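You operate a simulated robot arm through the tools that you are given. There is no shell and no other tool. Be economical: measure what you need, move in short steps, check, and stop when the job is done.

You are at the controls of a simulated robot arm. One attempt, no reset.

Task
Book in the reel that lies on the green mat.
Fine: onto the peg with its number, that red tab to IN, the dial to 2, the card with that number to STOCK. The other reel, tab and card stay.

It is judged by the outcome, as a careful person would: the job done as asked, and still so three seconds after it is handed in. It fails if anything else is knocked over, pushed out of place, dropped, spilled or broken.

Robot
A 6-joint arm with a two-finger parallel gripper, fixed in place. Base frame: the origin is at the foot of the arm, x ahead of it, y to its left, z up; the work surface is at about z = 86. Units: cm, degrees, N and s.
With the tool pointing down near the work surface it reaches from about 24 to 64 cm from the base axis. Its first joint turns from -66.0 to 66.0 degrees. Payload 2.7 kg.
Tool frame: the origin (TCP) lies between the finger pads and is the grasp point; the fingertips stand 2.3 cm ahead of it; z points along the fingers, y is the line along which they close. The gripper opens to 9.4 cm. The fingers are 3.8 cm wide and 1 cm thick; the gripper's body (5.4 by 9.6 cm) begins 3.9 cm behind the TCP.
Orientation is told as [roll, pitch, yaw] about the base's x, y, z axes, in that order, counted from this pose: with the fingers straight down and closing along the base's y, the tool's x points along the base's -x, its y along +y and its z along -z.

Tools
- The arm moves only by the tool servo_tool. Its argument "rows" is a list of rows, each a list of 7 numbers: the shift along the base's x, y, z in units of 25 mm (1.0 is 25 mm), then the turn, a rotation vector about the base's x, y, z in units of 6 degrees (1.0 is 6 degrees), then the closure, from 0 (fully open) to 1 (shut). In form: [[tx, ty, tz, ax, ay, az, claw], ...]. A call has 1 to 8 rows; each row shifts and turns the commanded pose from where the row before left it. A call with a number of a shift or a turn outside -1 to 1 is refused whole. Rows are played at 5 a second. More than 5 cm and 8.6 degrees between two rows, or a gripper value outside its range, and nothing of the call is played. Where a pose cannot be reached the arm comes as near as it can. A force on the tool above 70 N (or 10 N above the force at the start of the call, whichever is more), or a blocked arm, ends the call early, and 0.2 s more pass. Each finger travels about 4.5 cm/s and halts on what it meets, pressing with about 23 N; the grip force reading is that of the motor and also rises with nothing between the fingers. The clock runs only during rows and for 0.2 s after the last one: add rows that do not move to give the fingers time. It gives the time, the measured TCP pose, the force on the tool (base axes), the opening and the grip force at its end, in the units of the frame above (readings bear some noise), with the torque about the TCP (base axes, N m) and any sound that the robot's microphone picked up.
- Cameras (640 x 400 px; columns grow to the right, rows downward): "scene" is fixed at [6.68, -42.55, 140.52]; the picture's right is [0.85, -0.53, 0.00], its down [-0.31, -0.49, -0.82] and it looks along [0.43, 0.69, -0.58] (base axes); focal length 325 px, centre (320, 200). "wrist" rides on the gripper at [8.6, 1.6, -7.4] in the tool frame; the picture's right is [-0.18, 0.98, 0.00], its down [-0.58, -0.11, -0.81] and it looks along [-0.79, -0.15, 0.59] (tool axes); focal length 243 px, centre (320, 200). There is no depth. A picture from a camera that has moved, and an enlarged one, comes with that camera's place and axes in the base frame and with its lens.
- camera(camera): a new picture of that camera. No time passes.
- zoom(camera, box): a new picture of the part [left, top, right, bottom] of that camera's present view, enlarged. No time passes.
- hand_in(): hands the job in; it is judged then, once.

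Work in short steps. Places have to be worked out from the pictures, the camera data and where the tool is seen: move nearer, look again, correct. Check each grasp and each placing, and mend what went wrong. You have 120 turns and 68 pictures in all, those below and enlarged ones among them. Open the gripper and draw the arm clear of the work before you hand the job in, unless the task says otherwise; then end with one line.

The tools are called as a command line: name --pt "numbers of a row" for each row, then --argument value for the rest, lists and objects as JSON in quotes. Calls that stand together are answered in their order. servo_tool: Moves the arm, as the interface text tells. Its arguments: {"type":"object","properties":{"rows":{"type":"array","items":{"type":"array","items":{"type":"number"}}}},"required":["rows"]} The other tools are called the same way: camera (camera) takes a picture; zoom (camera, box) takes an enlarged picture of a part of a camera's view; hand_in () hands the job in.

At the start:

```text
time_s: 0.0
tool_pos: [36.8, 12.42, 119.53]
orientation: [0.1, 0.0, 0.0]
ft_force: [-0.2, -0.6, 0.1]
moment: [0.03, -0.01, 0.02]
width: 9.39
grasp_force: 0.0
```

scene: 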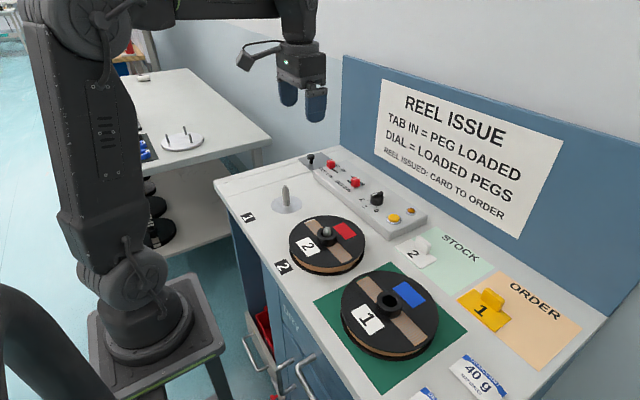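
wrist: 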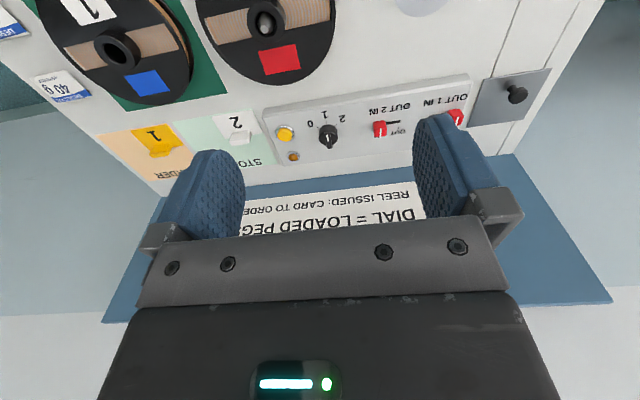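

I start by enlarging the key areas to read positions: reel and peg, and the control panel.

zoom --camera "scene" --box '[220, 140, 440, 280]'

zoom --camera "scene" --box '[320, 220, 600, 400]'

zoom --camera "wrist" --box '[240, 60, 560, 200]'

```text
2.86 times, centred on (330, 210) of scene
camera zoom: at [6.68, -42.55, 140.52], right [0.85, -0.53, 0.0], down [-0.31, -0.49, -0.82], along [0.43, 0.69, -0.58], focal length 928 px, centre (291, 171)
```

zoom: 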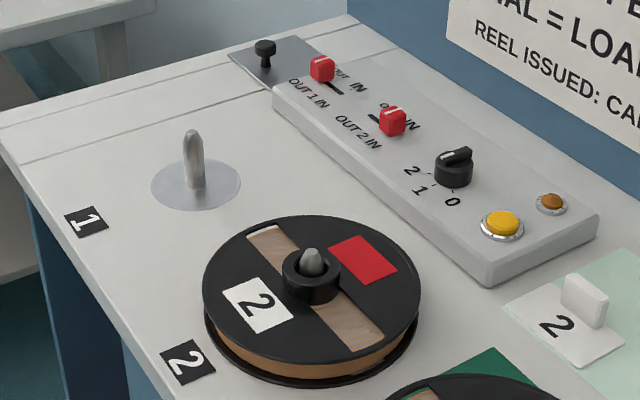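

```text
2.22 times, centred on (460, 310) of scene
camera zoom: at [6.68, -42.55, 140.52], right [0.85, -0.53, 0.0], down [-0.31, -0.49, -0.82], along [0.43, 0.69, -0.58], focal length 722 px, centre (9, -44)
```

zoom: 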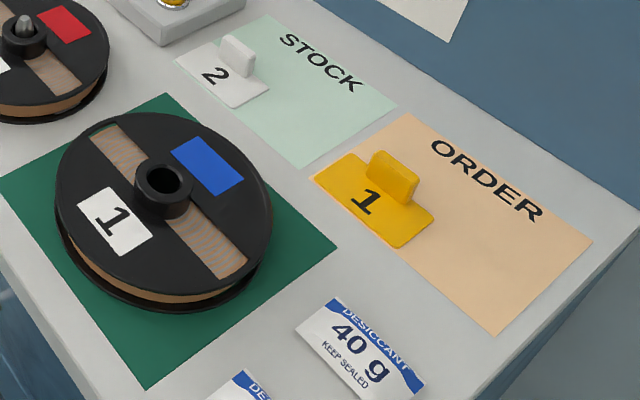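

```text
2.00 times, centred on (400, 130) of wrist
camera zoom: at [28.29, 13.86, 126.99], right [0.18, 0.98, 0.0], down [0.58, -0.11, 0.81], along [0.79, -0.15, -0.59], focal length 485 px, centre (160, 340)
```

zoom: 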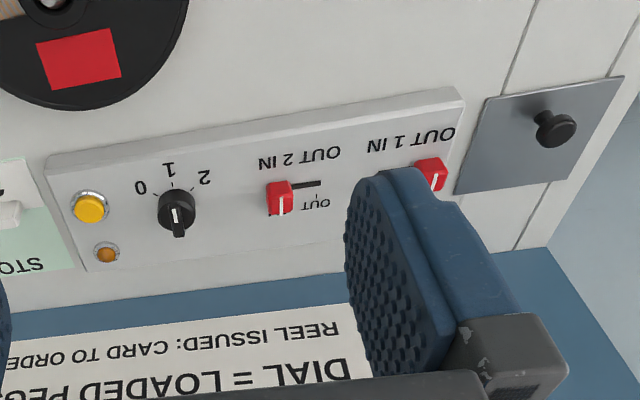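

The reel to book is 1 (hub judged near x 38, y -17), and the empty peg 1 is near (37.8, 25.3), its top at about z 92. I move over the reel at a safe height to measure it.

servo_tool --pt "0 -1 0 0 0 0 0" --pt "0 -1 0 0 0 0 0" --pt "0 -1 0 0 0 0 0" --pt "0 -1 -0.2 0 0 0 0" --pt "0 -1 -0.4 0 0 0 0" --pt "0 -1 -0.4 0 0 0 0" --pt "0 -1 -0.4 0 0 0 0" --pt "0 -1 -0.4 0 0 0 0"

servo_tool --pt "0 -1 -0.4 0 0 0 0" --pt "0 -1 -0.4 0 0 0 0" --pt "0.2 -1 -0.4 0 0 0 0" --pt "0.2 -0.7 -0.4 0 0 0 0" --pt "0 0 0 0 0 0 0" --pt "0 0 0 0 0 0 0"

camera --camera "wrist"

camera --camera "scene"

```text
time_s: 1.8
tool_pos: [36.95, -7.82, 115.04]
orientation: [0.0, 0.0, 0.1]
ft_force: [0.3, 0.4, -0.3]
moment: [0.01, 0.0, 0.02]
width: 9.37
grasp_force: 0.0
```

```text
time_s: 3.2
tool_pos: [37.92, -17.05, 111.1]
orientation: [-0.1, 0.0, 0.0]
ft_force: [-0.4, -0.5, 0.0]
moment: [-0.03, -0.01, -0.02]
width: 9.39
grasp_force: 0.0
```

```text
62 pictures are left
camera wrist: at [29.36, -15.49, 118.48], right [0.18, 0.98, 0.0], down [0.58, -0.11, 0.81], along [0.79, -0.15, -0.59], focal length 243 px, centre (320, 200)
```

wrist: 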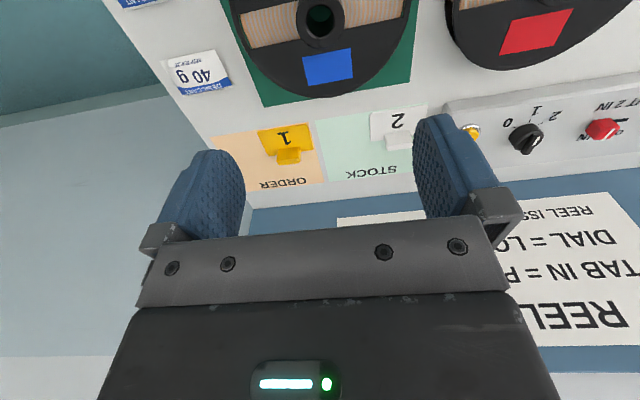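

```text
61 pictures are left
```

scene: 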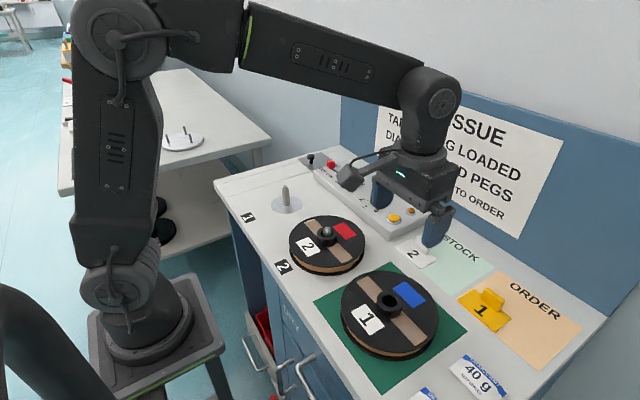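

Both views agree on the hub: about (37.6, -17.05), top near z 90.5. I go down to just above it and look.

servo_tool --pt "-0.12 0 -0.9 0 0 0 0" --pt "0 0 -0.9 0 0 0 0" --pt "0 0 -0.9 0 0 0 0" --pt "0 0 -0.9 0 0 0 0" --pt "0 0 -0.9 0 0 0 0" --pt "0 0 -0.9 0 0 0 0" --pt "0 0 -0.9 0 0 0 0" --pt "0 0 0 0 0 0 0"

camera --camera "wrist"

zoom --camera "scene" --box '[320, 220, 480, 370]'

```text
time_s: 5.0
tool_pos: [37.72, -16.91, 95.28]
orientation: [0.1, 0.0, 0.1]
ft_force: [-0.6, 0.4, 0.8]
moment: [0.03, 0.02, -0.03]
width: 9.37
grasp_force: 0.0
```

```text
60 pictures are left
camera wrist: at [29.11, -15.38, 102.71], right [0.18, 0.98, 0.0], down [0.58, -0.11, 0.81], along [0.79, -0.15, -0.59], focal length 243 px, centre (320, 200)
```

wrist: 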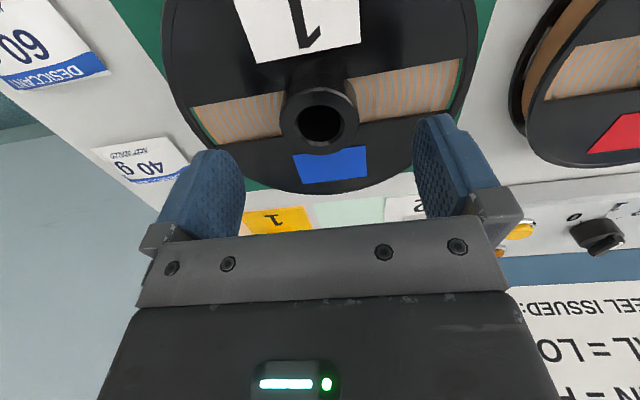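

```text
2.67 times, centred on (400, 295) of scene
camera zoom: at [6.68, -42.55, 140.52], right [0.85, -0.53, 0.0], down [-0.31, -0.49, -0.82], along [0.43, 0.69, -0.58], focal length 866 px, centre (107, -53)
```

zoom: 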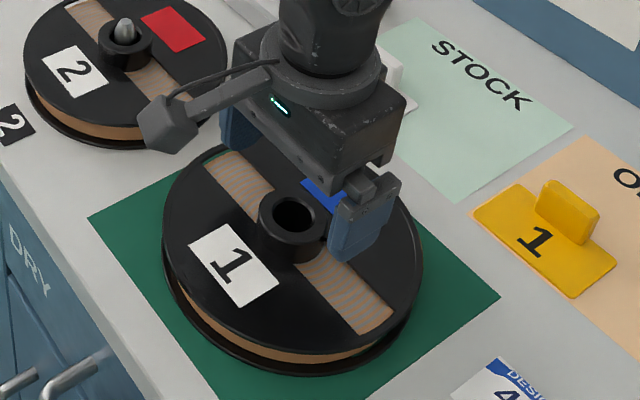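

Aligned to within 1 mm. I lower so the tips reach about z 89 beside the hub.

servo_tool --pt "0 0 -0.6 0 0 0 0" --pt "0 0 -0.5 0 0 0 0" --pt "0 0 -0.3 0 0 0 0" --pt "0 0 -0.15 0 0 0 0" --pt "0 0 0 0 0 0 0"

zoom --camera "scene" --box '[340, 240, 460, 340]'

```text
time_s: 6.2
tool_pos: [37.59, -16.95, 91.41]
orientation: [0.0, 0.0, 0.0]
ft_force: [0.6, -0.2, 0.1]
moment: [0.03, 0.01, -0.01]
width: 9.4
grasp_force: 0.1
```

```text
4.00 times, centred on (400, 290) of scene
camera zoom: at [6.68, -42.55, 140.52], right [0.85, -0.53, 0.0], down [-0.31, -0.49, -0.82], along [0.43, 0.69, -0.58], focal length 1299 px, centre (0, -160)
```

zoom: 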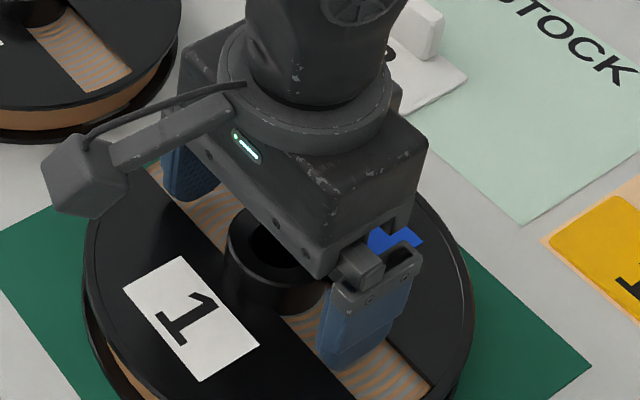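

Tips are close above the flange on both sides with no contact. I close on the hub and wait for the fingers.

servo_tool --pt "0 0 0 0 0 0 1" --pt "0 0 0 0 0 0 1" --pt "0 0 0 0 0 0 1" --pt "0 0 0 0 0 0 1" --pt "0 0 0 0 0 0 1" --pt "0 0 0 0 0 0 1"

```text
time_s: 7.6
tool_pos: [37.63, -16.9, 91.42]
orientation: [0.1, 0.0, 0.1]
ft_force: [-0.7, -0.5, 0.6]
moment: [-0.2, -0.03, -0.06]
width: 4.74
grasp_force: 23.0
```

Gripped at 4.74 cm, matching the hub. I lift a few centimetres and check that it comes along level.

servo_tool --pt "0 0 0.3 0 0 0 1" --pt "0 0 0.5 0 0 0 1" --pt "0 0 0.6 0 0 0 1" --pt "0 0 0.6 0 0 0 1" --pt "0 0 0.6 0 0 0 1" --pt "0 0 0.6 0 0 0 1" --pt "0 0 0.6 0 0 0 1" --pt "0 0 0 0 0 0 1"

camera --camera "scene"

```text
time_s: 9.4
tool_pos: [37.49, -16.93, 100.9]
orientation: [0.0, -0.1, 0.0]
ft_force: [0.6, -0.7, -5.3]
moment: [-0.02, 0.01, 0.04]
width: 4.74
grasp_force: 22.6
```

```text
57 pictures are left
```

scene: 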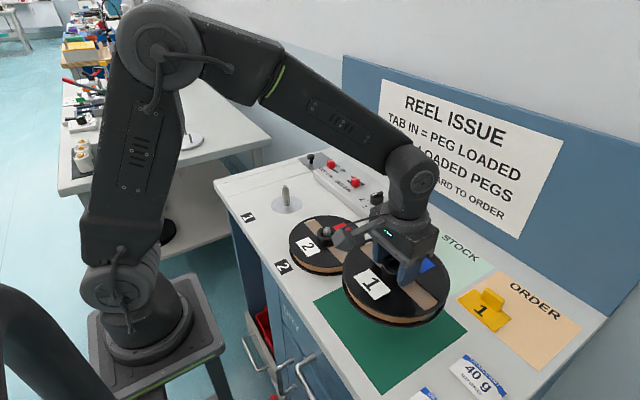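

The reel hangs level (about 5.3 N). I take a close look at peg 1 for an exact position while the view is unblocked, and raise a bit more.

zoom --camera "scene" --box '[246, 170, 326, 220]'

servo_tool --pt "0 0.2 0.5 0 0 0 1" --pt "0 0.5 0.3 0 0 0 1" --pt "0 0.8 0 0 0 0 1" --pt "0 0.8 0 0 0 0 1" --pt "0 0.8 0 0 0 0 1" --pt "0 0.8 0 0 0 0 1" --pt "0 0.8 0 0 0 0 1" --pt "0 0.8 0 0 0 0 1"

servo_tool --pt "0 0.8 0 0 0 0 1" --pt "0 0.8 0 0 0 0 1" --pt "0 0.8 0 0 0 0 1" --pt "0 0.8 0 0 0 0 1" --pt "0 0.8 0 0 0 0 1" --pt "0 0.8 0 0 0 0 1" --pt "0 0.8 0 0 0 0 1" --pt "0 0.8 0 0 0 0 1"

```text
8.00 times, centred on (286, 195) of scene
camera zoom: at [6.69, -42.56, 140.52], right [0.85, -0.53, 0.0], down [-0.31, -0.49, -0.82], along [0.43, 0.69, -0.58], focal length 2597 px, centre (592, 240)
```

zoom: 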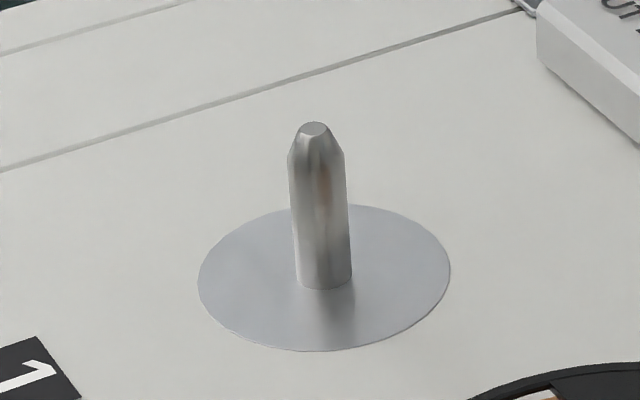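

```text
time_s: 11.2
tool_pos: [37.52, -3.28, 103.1]
orientation: [0.1, 0.0, 0.0]
ft_force: [0.3, -0.7, -4.9]
moment: [-0.01, 0.04, -0.05]
width: 4.71
grasp_force: 23.6
```

```text
time_s: 13.0
tool_pos: [37.53, 12.94, 102.91]
orientation: [0.0, -0.1, 0.0]
ft_force: [-0.2, -0.3, -5.6]
moment: [0.01, 0.0, -0.01]
width: 4.75
grasp_force: 23.1
```

I check whether the wrist camera sees peg 1 past the reel from here.

camera --camera "wrist"

zoom --camera "scene" --box '[240, 130, 400, 230]'

```text
55 pictures are left
camera wrist: at [29.0, 14.46, 110.3], right [0.18, 0.98, 0.0], down [0.58, -0.11, 0.81], along [0.79, -0.15, -0.59], focal length 243 px, centre (320, 200)
```

wrist: 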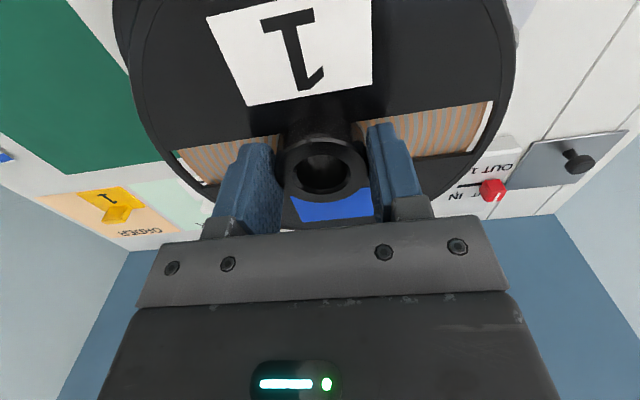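

```text
4.00 times, centred on (320, 180) of scene
camera zoom: at [6.69, -42.55, 140.52], right [0.85, -0.53, 0.0], down [-0.31, -0.49, -0.82], along [0.43, 0.69, -0.58], focal length 1299 px, centre (320, 280)
```

zoom: 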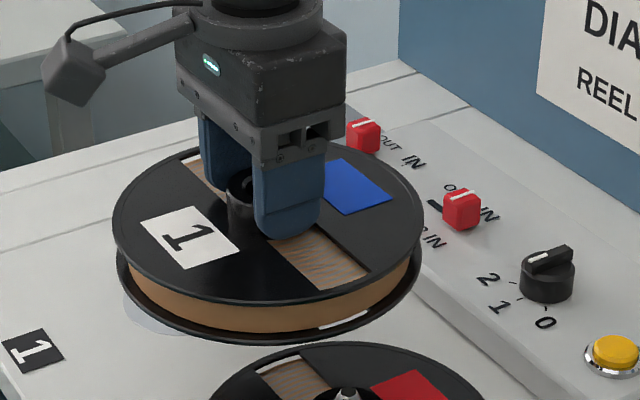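

The reel hides the peg. I back off 5 cm in y so the wrist camera can see it at the frame's edge.

servo_tool --pt "0 -0.6 0 0 0 0 1" --pt "0 -0.8 0 0 0 0 1" --pt "0 -0.6 0 0 0 0 1" --pt "0 0 0 0 0 0 1" --pt "0 0 0 0 0 0 1"

zoom --camera "wrist" --box '[480, 0, 640, 100]'

zoom --camera "scene" --box '[240, 130, 400, 230]'

```text
time_s: 14.2
tool_pos: [37.48, 7.76, 102.7]
orientation: [0.0, 0.0, 0.1]
ft_force: [-0.2, -0.2, -4.6]
moment: [-0.01, 0.05, -0.04]
width: 4.76
grasp_force: 22.9
```

```text
4.00 times, centred on (560, 50) of wrist
camera zoom: at [28.86, 9.25, 110.12], right [0.18, 0.98, 0.0], down [0.58, -0.11, 0.81], along [0.79, -0.15, -0.59], focal length 970 px, centre (-640, 800)
```

zoom: 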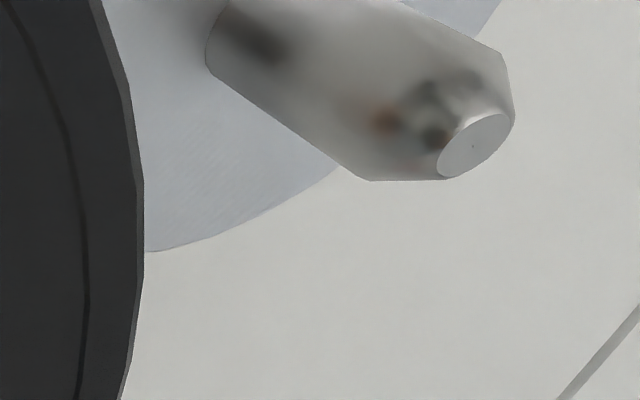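

```text
4.00 times, centred on (320, 180) of scene
camera zoom: at [6.69, -42.55, 140.52], right [0.85, -0.53, 0.0], down [-0.31, -0.49, -0.82], along [0.43, 0.69, -0.58], focal length 1299 px, centre (320, 280)
```

zoom: 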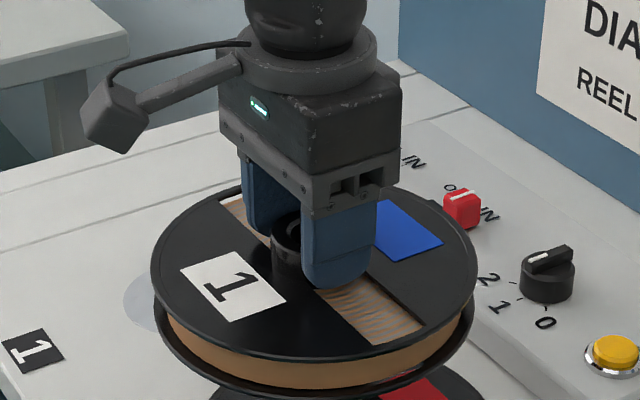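

Combining the views, I put peg 1 at about (38.1, 25.85), and the hub is held about 0.1–0.4 cm ahead of the TCP in x. The peg's tapered tip gives capture margin, so I move to TCP (37.9, 25.8), staying high.

servo_tool --pt "0.04 0.6 0 0 0 0 1" --pt "0.04 1 0 0 0 0 1" --pt "0.04 1 0 0 0 0 1" --pt "0.05 1 0 0 0 0 1" --pt "0 1 0 0 0 0 1" --pt "0 1 0 0 0 0 1" --pt "0 1 0 0 0 0 1" --pt "0 0.6 0 0 0 0 1"

servo_tool --pt "0 0 0 0 0 0 1" --pt "0 0 0 0 0 0 1"

zoom --camera "scene" --box '[220, 100, 380, 200]'

zoom --camera "wrist" --box '[220, 100, 420, 240]'

```text
time_s: 16.0
tool_pos: [37.85, 25.99, 102.96]
orientation: [0.0, 0.1, 0.0]
ft_force: [0.7, 0.4, -4.8]
moment: [-0.01, 0.01, 0.01]
width: 4.74
grasp_force: 22.9
```

```text
time_s: 16.6
tool_pos: [37.9, 25.92, 103.01]
orientation: [0.0, 0.0, 0.0]
ft_force: [-0.4, 0.9, -5.1]
moment: [-0.02, 0.03, -0.01]
width: 4.72
grasp_force: 22.9
```

```text
4.00 times, centred on (300, 150) of scene
camera zoom: at [6.69, -42.55, 140.52], right [0.85, -0.53, 0.0], down [-0.31, -0.49, -0.82], along [0.43, 0.69, -0.58], focal length 1299 px, centre (400, 400)
```

zoom: 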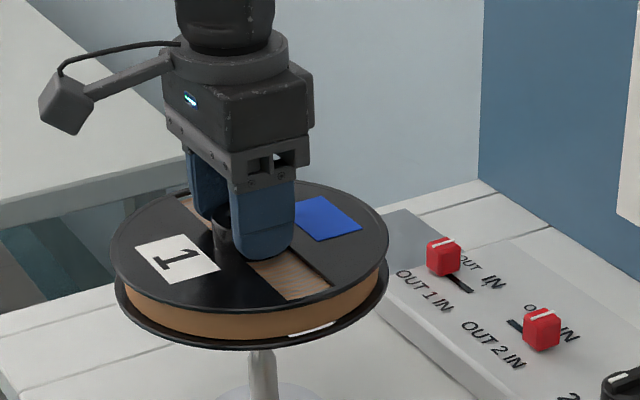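

```text
2.86 times, centred on (320, 170) of wrist
camera zoom: at [29.22, 27.47, 110.41], right [0.18, 0.98, 0.0], down [0.58, -0.11, 0.81], along [0.79, -0.15, -0.59], focal length 693 px, centre (320, 286)
```

zoom: 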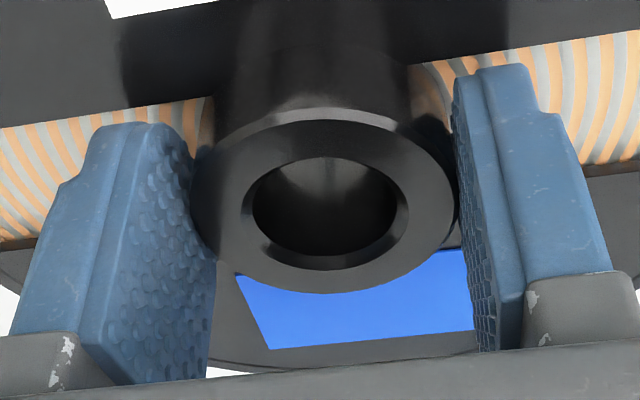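

The scene view shows the reel about 0.3 cm left of the peg's axis in the picture, so I shift x +0.25, y -0.12. Then I lower to just above the peg tip and look.

servo_tool --pt "0.1 -0.05 0 0 0 0 1" --pt "0 0 -0.5 0 0 0 1" --pt "0 0 -0.6 0 0 0 1" --pt "0 0 -0.6 0 0 0 1" --pt "0 0 0 0 0 0 1" --pt "0 0 0 0 0 0 1"

zoom --camera "scene" --box '[240, 150, 340, 220]'

zoom --camera "wrist" --box '[270, 130, 370, 200]'

```text
time_s: 18.0
tool_pos: [38.19, 25.78, 98.67]
orientation: [-0.1, 0.1, 0.0]
ft_force: [-0.1, 0.0, -5.9]
moment: [-0.03, 0.03, -0.01]
width: 4.75
grasp_force: 23.0
```

```text
5.71 times, centred on (290, 185) of scene
camera zoom: at [6.69, -42.55, 140.52], right [0.85, -0.53, 0.0], down [-0.31, -0.49, -0.82], along [0.43, 0.69, -0.58], focal length 1855 px, centre (491, 286)
```

zoom: 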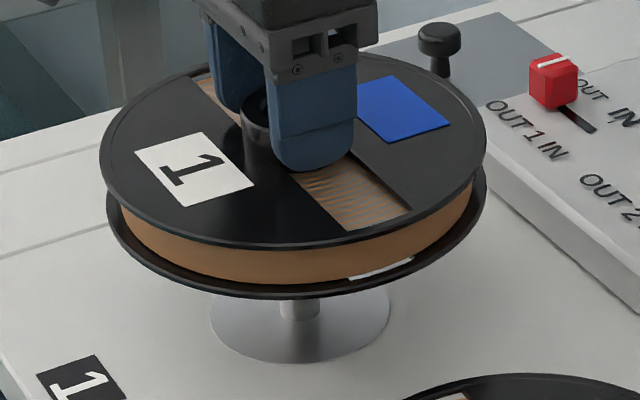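

```text
5.71 times, centred on (320, 165) of wrist
camera zoom: at [29.63, 27.19, 106.03], right [0.18, 0.98, 0.0], down [0.58, -0.11, 0.81], along [0.79, -0.15, -0.59], focal length 1386 px, centre (320, 400)
```

zoom: 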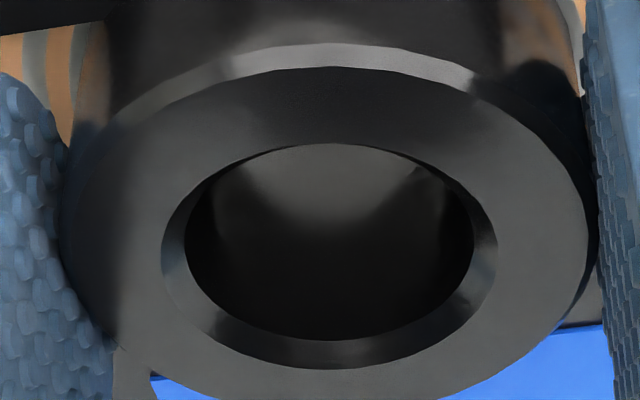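

The reel now sits a bit (about 0.2 cm) to the picture's right of the peg axis. I shift back halfway and lower slowly onto the tip, watching force.

servo_tool --pt "-0.05 0.03 0 0 0 0 1" --pt "0 0 -0.2 0 0 0 1" --pt "0 0 -0.2 0 0 0 1" --pt "0 0 -0.2 0 0 0 1" --pt "0 0 -0.2 0 0 0 1" --pt "0 0 0 0 0 0 1"

```text
time_s: 19.4
tool_pos: [37.97, 25.91, 96.62]
orientation: [0.0, 0.0, 0.1]
ft_force: [0.2, 0.3, -5.3]
moment: [-0.01, 0.01, 0.0]
width: 4.7
grasp_force: 22.8
```

No contact force with the reel bottom already about 1 cm below the peg tip, so it is threaded. I continue down slowly.

servo_tool --pt "0 0 -0.2 0 0 0 1" --pt "0 0 -0.2 0 0 0 1" --pt "0 0 -0.2 0 0 0 1" --pt "0 0 -0.2 0 0 0 1" --pt "0 0 -0.2 0 0 0 1" --pt "0 0 -0.2 0 0 0 1" --pt "0 0 0 0 0 0 1"

zoom --camera "scene" --box '[240, 150, 340, 220]'

zoom --camera "wrist" --box '[270, 130, 370, 200]'

```text
time_s: 21.0
tool_pos: [38.08, 25.75, 93.48]
orientation: [0.0, 0.0, 0.1]
ft_force: [-0.1, -0.2, -5.4]
moment: [0.01, 0.05, 0.01]
width: 4.74
grasp_force: 23.6
```

```text
5.71 times, centred on (290, 185) of scene
camera zoom: at [6.69, -42.55, 140.52], right [0.85, -0.53, 0.0], down [-0.31, -0.49, -0.82], along [0.43, 0.69, -0.58], focal length 1855 px, centre (491, 286)
```

zoom: 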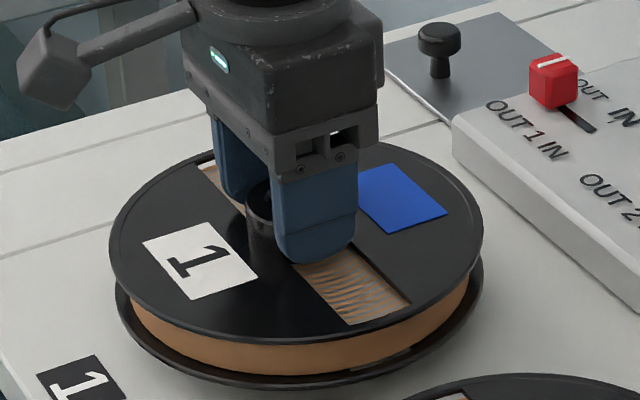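

```text
5.71 times, centred on (320, 165) of wrist
camera zoom: at [29.47, 27.24, 101.01], right [0.18, 0.98, 0.0], down [0.58, -0.11, 0.81], along [0.79, -0.15, -0.59], focal length 1386 px, centre (320, 400)
```

zoom: 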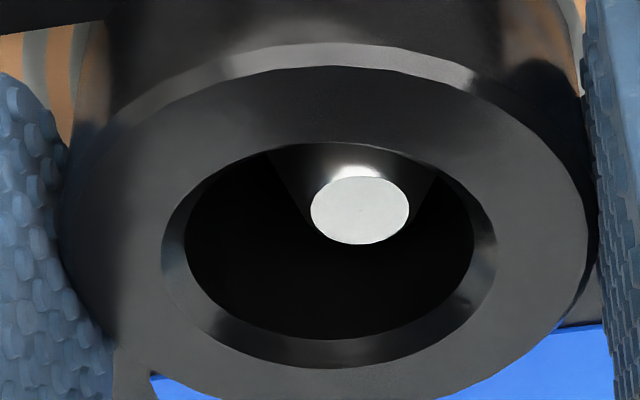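

The peg is visible in the bore, nearly centred. I lower the rest until seated; contact is expected at TCP about 91.5.

servo_tool --pt "0 0.03 -0.2 0 0 0 1" --pt "0 0.03 -0.2 0 0 0 1" --pt "0 0 -0.2 0 0 0 1" --pt "0 0 -0.1 0 0 0 1" --pt "0 0 -0.06 0 0 0 1" --pt "0 0 0 0 0 0 1"

```text
time_s: 22.4
tool_pos: [38.08, 25.9, 91.67]
orientation: [0.0, 0.1, 0.0]
ft_force: [0.0, 0.1, -5.0]
moment: [-0.02, 0.04, 0.0]
width: 4.75
grasp_force: 23.1
```

servo_tool --pt "0 0 -0.05 0 0 0 1" --pt "0 0 -0.05 0 0 0 1" --pt "0 0 -0.05 0 0 0 1" --pt "0 0 0 0 0 0 1"

```text
time_s: 23.4
tool_pos: [38.02, 25.81, 91.5]
orientation: [0.0, 0.1, 0.0]
ft_force: [-2.9, -4.7, 6.2]
moment: [-0.3, 0.34, 0.0]
width: 4.73
grasp_force: 23.0
```

The force has turned upward, so the reel is resting on its base. I open the gripper.

servo_tool --pt "0 0 0 0 0 0 0.4" --pt "0 0 0 0 0 0 0" --pt "0 0 0 0 0 0 0" --pt "0 0 0 0 0 0 0" --pt "0 0 0.3 0 0 0 0" --pt "0 0 0.8 0 0 0 0" --pt "0 0 1 0 0 0 0" --pt "0 0 1 0 0 0 0"

servo_tool --pt "0 -0.3 1 0 0 0 0" --pt "0 -0.5 1 0 0 0 0" --pt "-0.2 -0.5 0.5 0 0 0 0" --pt "0 0 0 0 0 0 0" --pt "0 0 0 0 0 0 0"

camera --camera "wrist"

zoom --camera "scene" --box '[220, 130, 460, 280]'

```text
time_s: 25.2
tool_pos: [38.11, 26.0, 99.36]
orientation: [0.1, -0.1, 0.0]
ft_force: [-0.5, -0.4, 0.2]
moment: [-0.02, -0.05, 0.03]
width: 9.41
grasp_force: 0.0
```

```text
time_s: 26.4
tool_pos: [37.65, 22.76, 105.71]
orientation: [0.0, 0.1, 0.0]
ft_force: [0.0, 0.3, 0.2]
moment: [0.0, 0.02, 0.03]
width: 9.42
grasp_force: 0.0
```

```text
45 pictures are left
camera wrist: at [29.04, 24.19, 113.12], right [0.18, 0.98, 0.0], down [0.58, -0.11, 0.81], along [0.79, -0.15, -0.59], focal length 243 px, centre (320, 200)
```

wrist: 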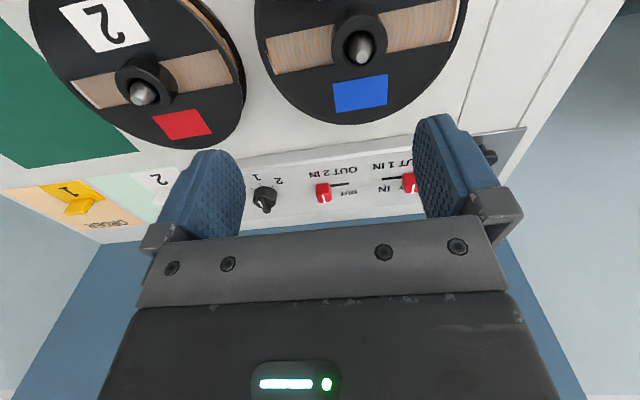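

```text
2.67 times, centred on (340, 205) of scene
camera zoom: at [6.68, -42.55, 140.52], right [0.85, -0.53, 0.0], down [-0.31, -0.49, -0.82], along [0.43, 0.69, -0.58], focal length 866 px, centre (267, 187)
```

zoom: 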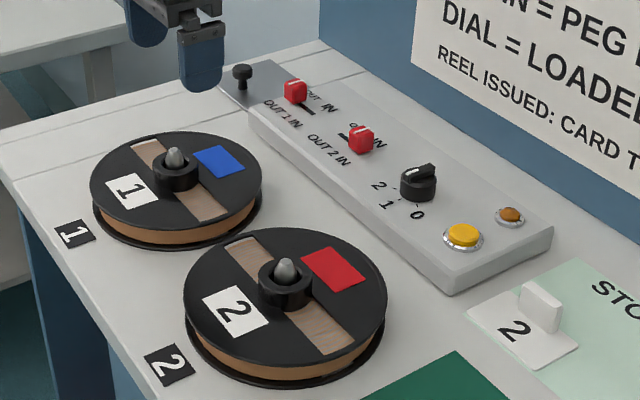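

Reel 1 is seated on peg 1. Next the panel: I enlarge the tabs and dial from both cameras.

zoom --camera "scene" --box '[290, 140, 370, 200]'

zoom --camera "scene" --box '[350, 170, 430, 230]'

zoom --camera "wrist" --box '[240, 140, 420, 220]'

```text
6.67 times, centred on (330, 170) of scene
camera zoom: at [6.68, -42.55, 140.52], right [0.85, -0.53, 0.0], down [-0.31, -0.49, -0.82], along [0.43, 0.69, -0.58], focal length 2164 px, centre (253, 400)
```

zoom: 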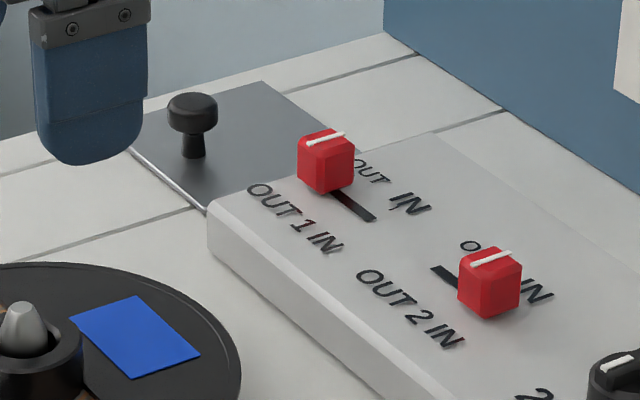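

```text
6.67 times, centred on (390, 200) of scene
camera zoom: at [6.68, -42.55, 140.52], right [0.85, -0.53, 0.0], down [-0.31, -0.49, -0.82], along [0.43, 0.69, -0.58], focal length 2164 px, centre (-147, 200)
```

zoom: 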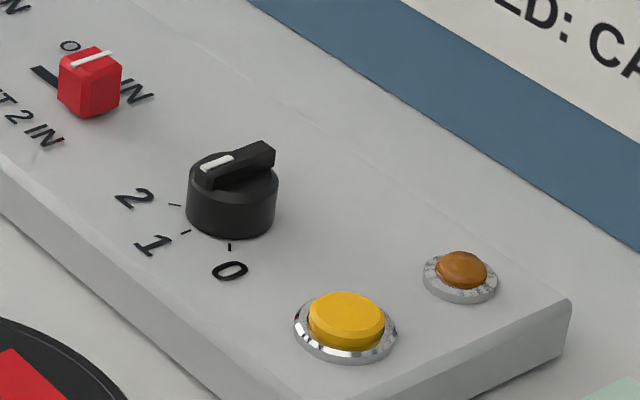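

```text
3.56 times, centred on (330, 180) of wrist
camera zoom: at [29.04, 24.19, 113.12], right [0.18, 0.98, 0.0], down [0.58, -0.11, 0.81], along [0.79, -0.15, -0.59], focal length 863 px, centre (284, 271)
```

zoom: 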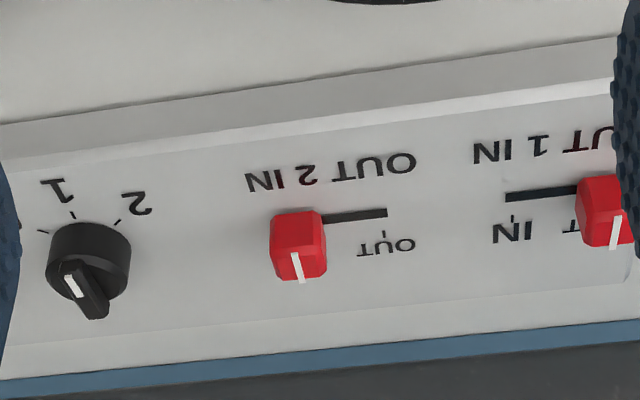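

Tab 1 sits at about (57.5, 32.6), top near z 91; its slot runs in -y to about y 28.7 (IN). That is just beyond straight-down reach, so I tilt the tool outward about 20° and move up to look at it.

servo_tool --pt "0.5 0.5 0 0 -0.42 0 0.47" --pt "0.7 0.5 0 0 -0.42 0 0.47" --pt "0.8 0.5 0 0 -0.42 0 0.47" --pt "0.8 0.5 -0.2 0 -0.42 0 0.47" --pt "0.8 0.5 -0.2 0 -0.42 0 0.47" --pt "0.8 0.5 -0.2 0 -0.42 0 0.47" --pt "0.8 0.5 -0.2 0 -0.42 0 0.47" --pt "0.8 0.4 -0.2 0 -0.42 0 0.47"

servo_tool --pt "0.3 0 -0.4 0 0 0 0.47" --pt "0 0 0 0 0 0 0.47" --pt "0 0 0 0 0 0 0.47"

camera --camera "wrist"

camera --camera "scene"

```text
time_s: 28.2
tool_pos: [52.69, 32.53, 102.88]
orientation: [0.0, -20.1, 0.0]
ft_force: [0.4, -0.4, 0.2]
moment: [0.0, 0.0, 0.04]
width: 4.97
grasp_force: 0.3
```

```text
time_s: 29.0
tool_pos: [53.44, 32.57, 101.82]
orientation: [-0.1, -20.2, 0.0]
ft_force: [-0.2, 0.5, 0.0]
moment: [-0.01, 0.02, 0.02]
width: 4.97
grasp_force: 0.1
```

```text
40 pictures are left
camera wrist: at [42.79, 34.1, 105.88], right [0.17, 0.98, 0.06], down [0.27, -0.11, 0.96], along [0.95, -0.15, -0.28], focal length 243 px, centre (320, 200)
```

wrist: 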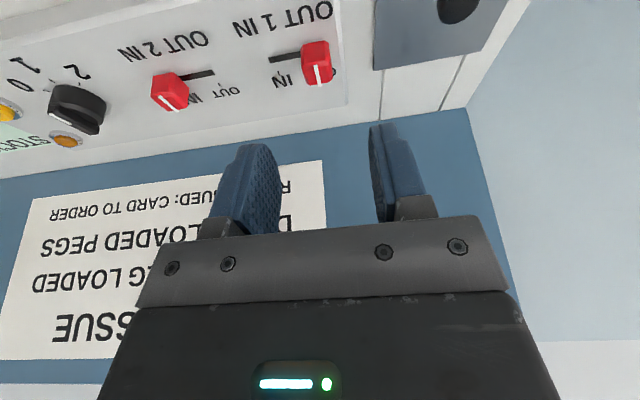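

```text
39 pictures are left
```

scene: 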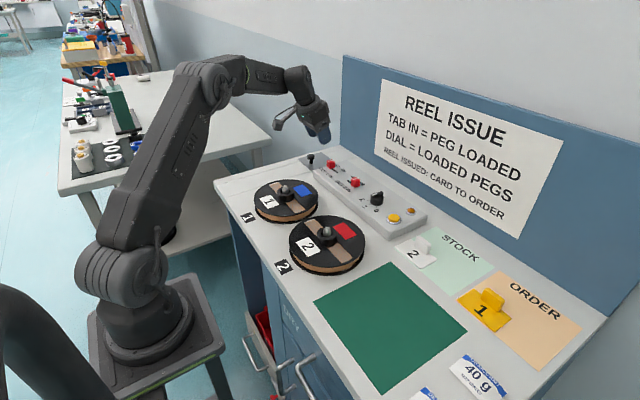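

Tab 1 fixed at about (57.7, 32.3). I lower the open fingers around it, tips stopping about z 90.6.

servo_tool --pt "0.35 -0.05 -0.7 0 0 0 0.47" --pt "0.35 -0.05 -0.8 0 0 0 0.47" --pt "0.35 0 -0.8 0 0 0 0.47" --pt "0.35 0 -0.8 0 0 0 0.47" --pt "0 0 0 0 0 0 0.47" --pt "0 0 0 0 0 0 0.47"

zoom --camera "wrist" --box '[200, 40, 440, 190]'

zoom --camera "scene" --box '[290, 130, 370, 190]'

```text
time_s: 30.4
tool_pos: [56.88, 32.25, 94.24]
orientation: [0.0, -20.2, 0.0]
ft_force: [0.0, 0.0, 0.0]
moment: [-0.03, 0.02, 0.01]
width: 4.99
grasp_force: 0.0
```

```text
2.67 times, centred on (320, 115) of wrist
camera zoom: at [46.3, 33.78, 98.22], right [0.17, 0.98, 0.06], down [0.27, -0.11, 0.96], along [0.95, -0.15, -0.28], focal length 647 px, centre (320, 427)
```

zoom: 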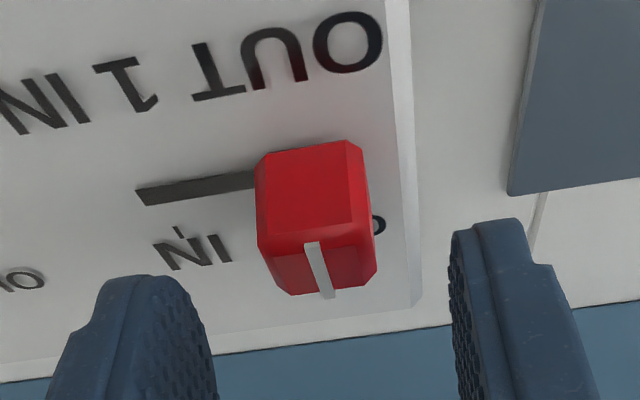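

```text
6.67 times, centred on (330, 160) of scene
camera zoom: at [6.68, -42.55, 140.52], right [0.85, -0.53, 0.0], down [-0.31, -0.49, -0.82], along [0.43, 0.69, -0.58], focal length 2164 px, centre (253, 467)
```

zoom: 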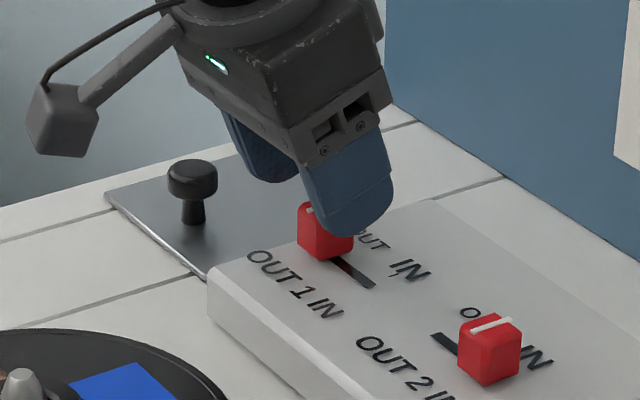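

The tab is between the fingers. I lower 1.7 cm more so the finger side overlaps it well.

servo_tool --pt "0.1 0 -0.3 0 0 0 0.47" --pt "0 0 -0.25 0 0 0 0.47" --pt "0 0 -0.13 0 0 0 0.47" --pt "0 0 0 0 0 0 0.47"

zoom --camera "wrist" --box '[200, 40, 440, 190]'

```text
time_s: 31.4
tool_pos: [57.11, 32.24, 92.54]
orientation: [0.0, -20.1, 0.0]
ft_force: [-0.3, 0.9, 0.4]
moment: [0.02, 0.02, -0.01]
width: 4.98
grasp_force: 0.1
```

```text
2.67 times, centred on (320, 115) of wrist
camera zoom: at [46.5, 33.75, 96.46], right [0.17, 0.98, 0.06], down [0.27, -0.11, 0.96], along [0.95, -0.15, -0.28], focal length 647 px, centre (320, 427)
```

zoom: 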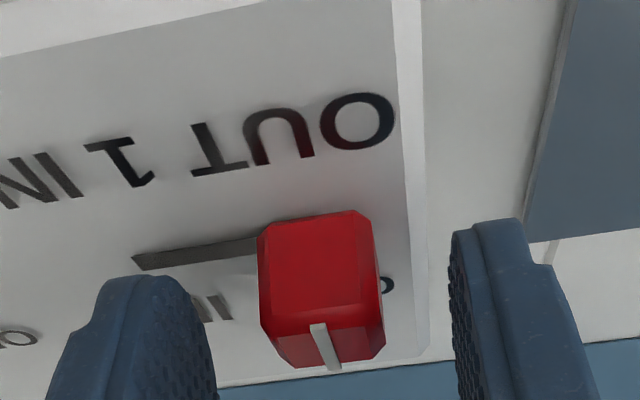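

Fingers straddle it well. I narrow the gap to about 3.3 cm and push in -y with the far finger in small steps.

servo_tool --pt "0 0 0 0 0 0 0.65" --pt "0 0 0 0 0 0 0.65" --pt "0 -0.3 0 0 0 0 0.65" --pt "0 -0.3 0 0 0 0 0.65" --pt "0 -0.2 0 0 0 0 0.65" --pt "0 -0.2 0 0 0 0 0.65" --pt "0 -0.1 0 0 0 0 0.65" --pt "0 0 0 0 0 0 0.65"

zoom --camera "wrist" --box '[200, 40, 440, 190]'

```text
time_s: 33.2
tool_pos: [57.12, 29.34, 92.51]
orientation: [0.0, -20.3, 0.1]
ft_force: [0.2, 0.9, -0.6]
moment: [0.03, 0.0, 0.03]
width: 3.32
grasp_force: 0.2
```

```text
2.67 times, centred on (320, 115) of wrist
camera zoom: at [46.53, 30.92, 96.48], right [0.17, 0.98, 0.06], down [0.27, -0.11, 0.96], along [0.95, -0.15, -0.28], focal length 647 px, centre (320, 427)
```

zoom: 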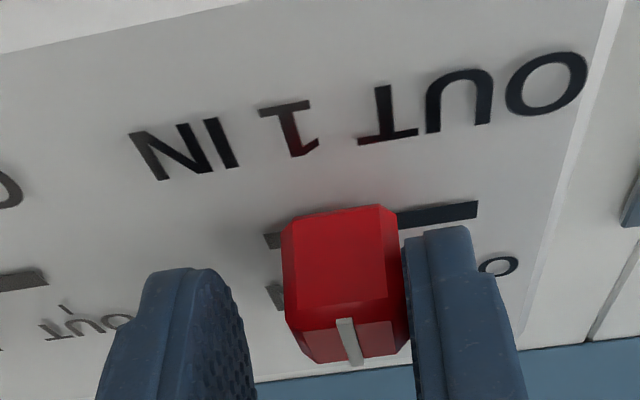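

The tab is sliding with it; a little slot is still exposed on the IN side. I push on in small steps.

servo_tool --pt "0 -0.08 0 0 0 0 0.65" --pt "0 -0.08 0 0 0 0 0.65" --pt "0 -0.08 0 0 0 0 0.65" --pt "0 0 0 0 0 0 0.65"

zoom --camera "wrist" --box '[200, 40, 440, 190]'

```text
time_s: 34.2
tool_pos: [57.14, 28.75, 92.49]
orientation: [0.0, -20.2, 0.0]
ft_force: [-0.2, 1.4, 0.8]
moment: [-0.02, -0.03, 0.02]
width: 3.3
grasp_force: 0.3
```

```text
2.67 times, centred on (320, 115) of wrist
camera zoom: at [46.47, 30.35, 96.43], right [0.17, 0.98, 0.06], down [0.27, -0.11, 0.96], along [0.95, -0.15, -0.28], focal length 647 px, centre (320, 427)
```

zoom: 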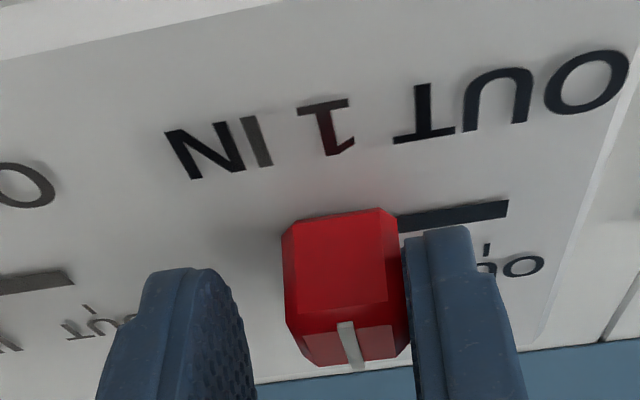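

The slot end is now covered on the IN side. I nudge on in tiny steps to find the end stop.

servo_tool --pt "0 -0.06 0 0 0 0 0.65" --pt "0 -0.06 0 0 0 0 0.65" --pt "0 0 0 0 0 0 0.65"

servo_tool --pt "0 -0.06 0 0 0 0 0.65" --pt "0 0 0 0 0 0 0.65"

zoom --camera "wrist" --box '[200, 40, 440, 190]'

```text
time_s: 35.0
tool_pos: [57.16, 28.61, 92.5]
orientation: [0.1, -20.2, 0.0]
ft_force: [0.3, 0.4, -0.4]
moment: [-0.01, 0.02, -0.02]
width: 3.32
grasp_force: 0.6
```

```text
time_s: 35.6
tool_pos: [57.13, 28.39, 92.51]
orientation: [0.0, -20.2, 0.0]
ft_force: [-0.5, 0.8, -0.2]
moment: [0.0, 0.0, 0.01]
width: 3.32
grasp_force: 0.1
```

```text
2.67 times, centred on (320, 115) of wrist
camera zoom: at [46.52, 29.92, 96.48], right [0.17, 0.98, 0.06], down [0.27, -0.11, 0.96], along [0.95, -0.15, -0.28], focal length 647 px, centre (320, 427)
```

zoom: 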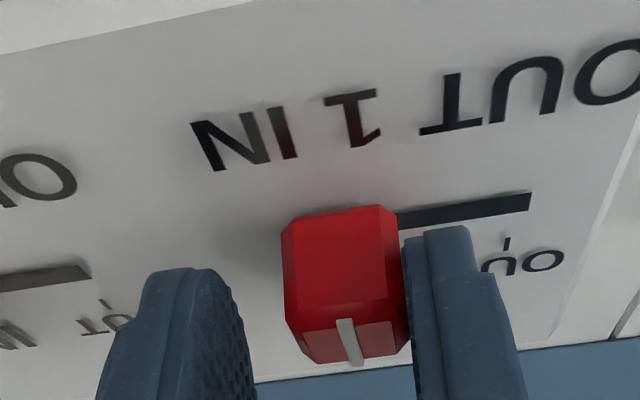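

Still moving freely; the exposed slot now about equals that at the OUT end. One more nudge for the stop.

servo_tool --pt "0 -0.05 0 0 0 0 0.65" --pt "0 0 0 0 0 0 0.65"

servo_tool --pt "0 -0.05 0 0 0 0 0.65" --pt "0 0 0 0 0 0 0.65"

```text
time_s: 36.2
tool_pos: [57.23, 28.29, 92.45]
orientation: [0.0, -20.2, 0.1]
ft_force: [-0.1, 0.8, -0.2]
moment: [0.05, -0.03, 0.0]
width: 3.34
grasp_force: 0.3
```

```text
time_s: 36.8
tool_pos: [57.11, 28.24, 92.58]
orientation: [-0.1, -20.1, 0.0]
ft_force: [-0.8, -0.5, -0.5]
moment: [0.03, -0.01, -0.01]
width: 3.29
grasp_force: 0.1
```

I compare against tab 2 (known IN) in the scene view.

zoom --camera "scene" --box '[290, 130, 370, 190]'

zoom --camera "wrist" --box '[80, 40, 440, 190]'

```text
6.67 times, centred on (330, 160) of scene
camera zoom: at [6.68, -42.55, 140.52], right [0.85, -0.53, 0.0], down [-0.31, -0.49, -0.82], along [0.43, 0.69, -0.58], focal length 2164 px, centre (253, 467)
```

zoom: 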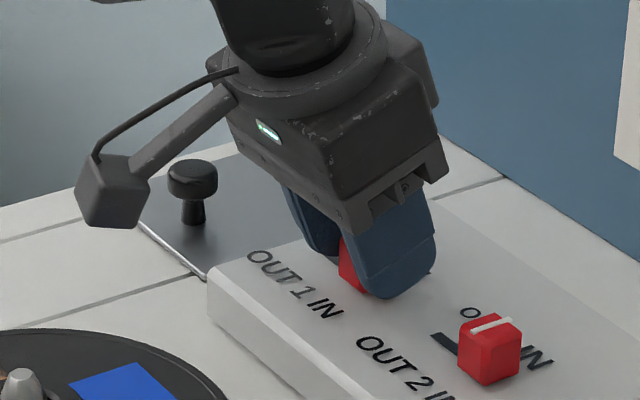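

```text
1.78 times, centred on (260, 115) of wrist
camera zoom: at [46.47, 29.74, 96.52], right [0.17, 0.98, 0.06], down [0.27, -0.11, 0.96], along [0.95, -0.15, -0.28], focal length 431 px, centre (427, 351)
```

zoom: 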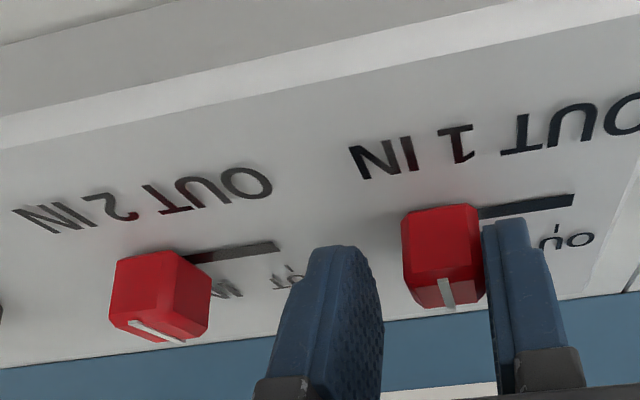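

Nearly equal to tab 2. I make two more small nudges to look for the stop.

servo_tool --pt "0 -0.06 0 0 0 0 0.65" --pt "0 0 0 0 0 0 0.65"

servo_tool --pt "0 -0.06 0 0 0 0 0.65" --pt "0 0 0 0 0 0 0.65"

zoom --camera "wrist" --box '[200, 40, 440, 190]'

```text
time_s: 37.4
tool_pos: [57.11, 28.1, 92.73]
orientation: [0.1, -20.2, 0.1]
ft_force: [-1.9, 2.0, 0.4]
moment: [0.06, 0.02, -0.02]
width: 3.44
grasp_force: 1.5
```

```text
time_s: 38.0
tool_pos: [57.25, 27.91, 92.6]
orientation: [0.2, -20.1, 0.1]
ft_force: [-2.2, 6.8, 1.0]
moment: [0.12, 0.01, 0.07]
width: 3.63
grasp_force: 3.8
```

```text
2.67 times, centred on (320, 115) of wrist
camera zoom: at [46.5, 29.46, 96.51], right [0.17, 0.98, 0.06], down [0.27, -0.11, 0.96], along [0.95, -0.15, -0.28], focal length 647 px, centre (320, 427)
```

zoom: 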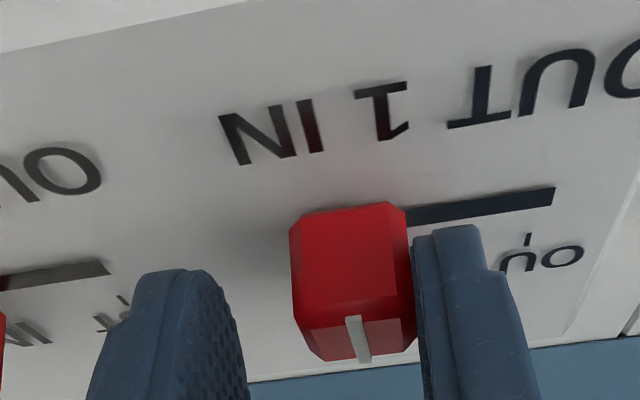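

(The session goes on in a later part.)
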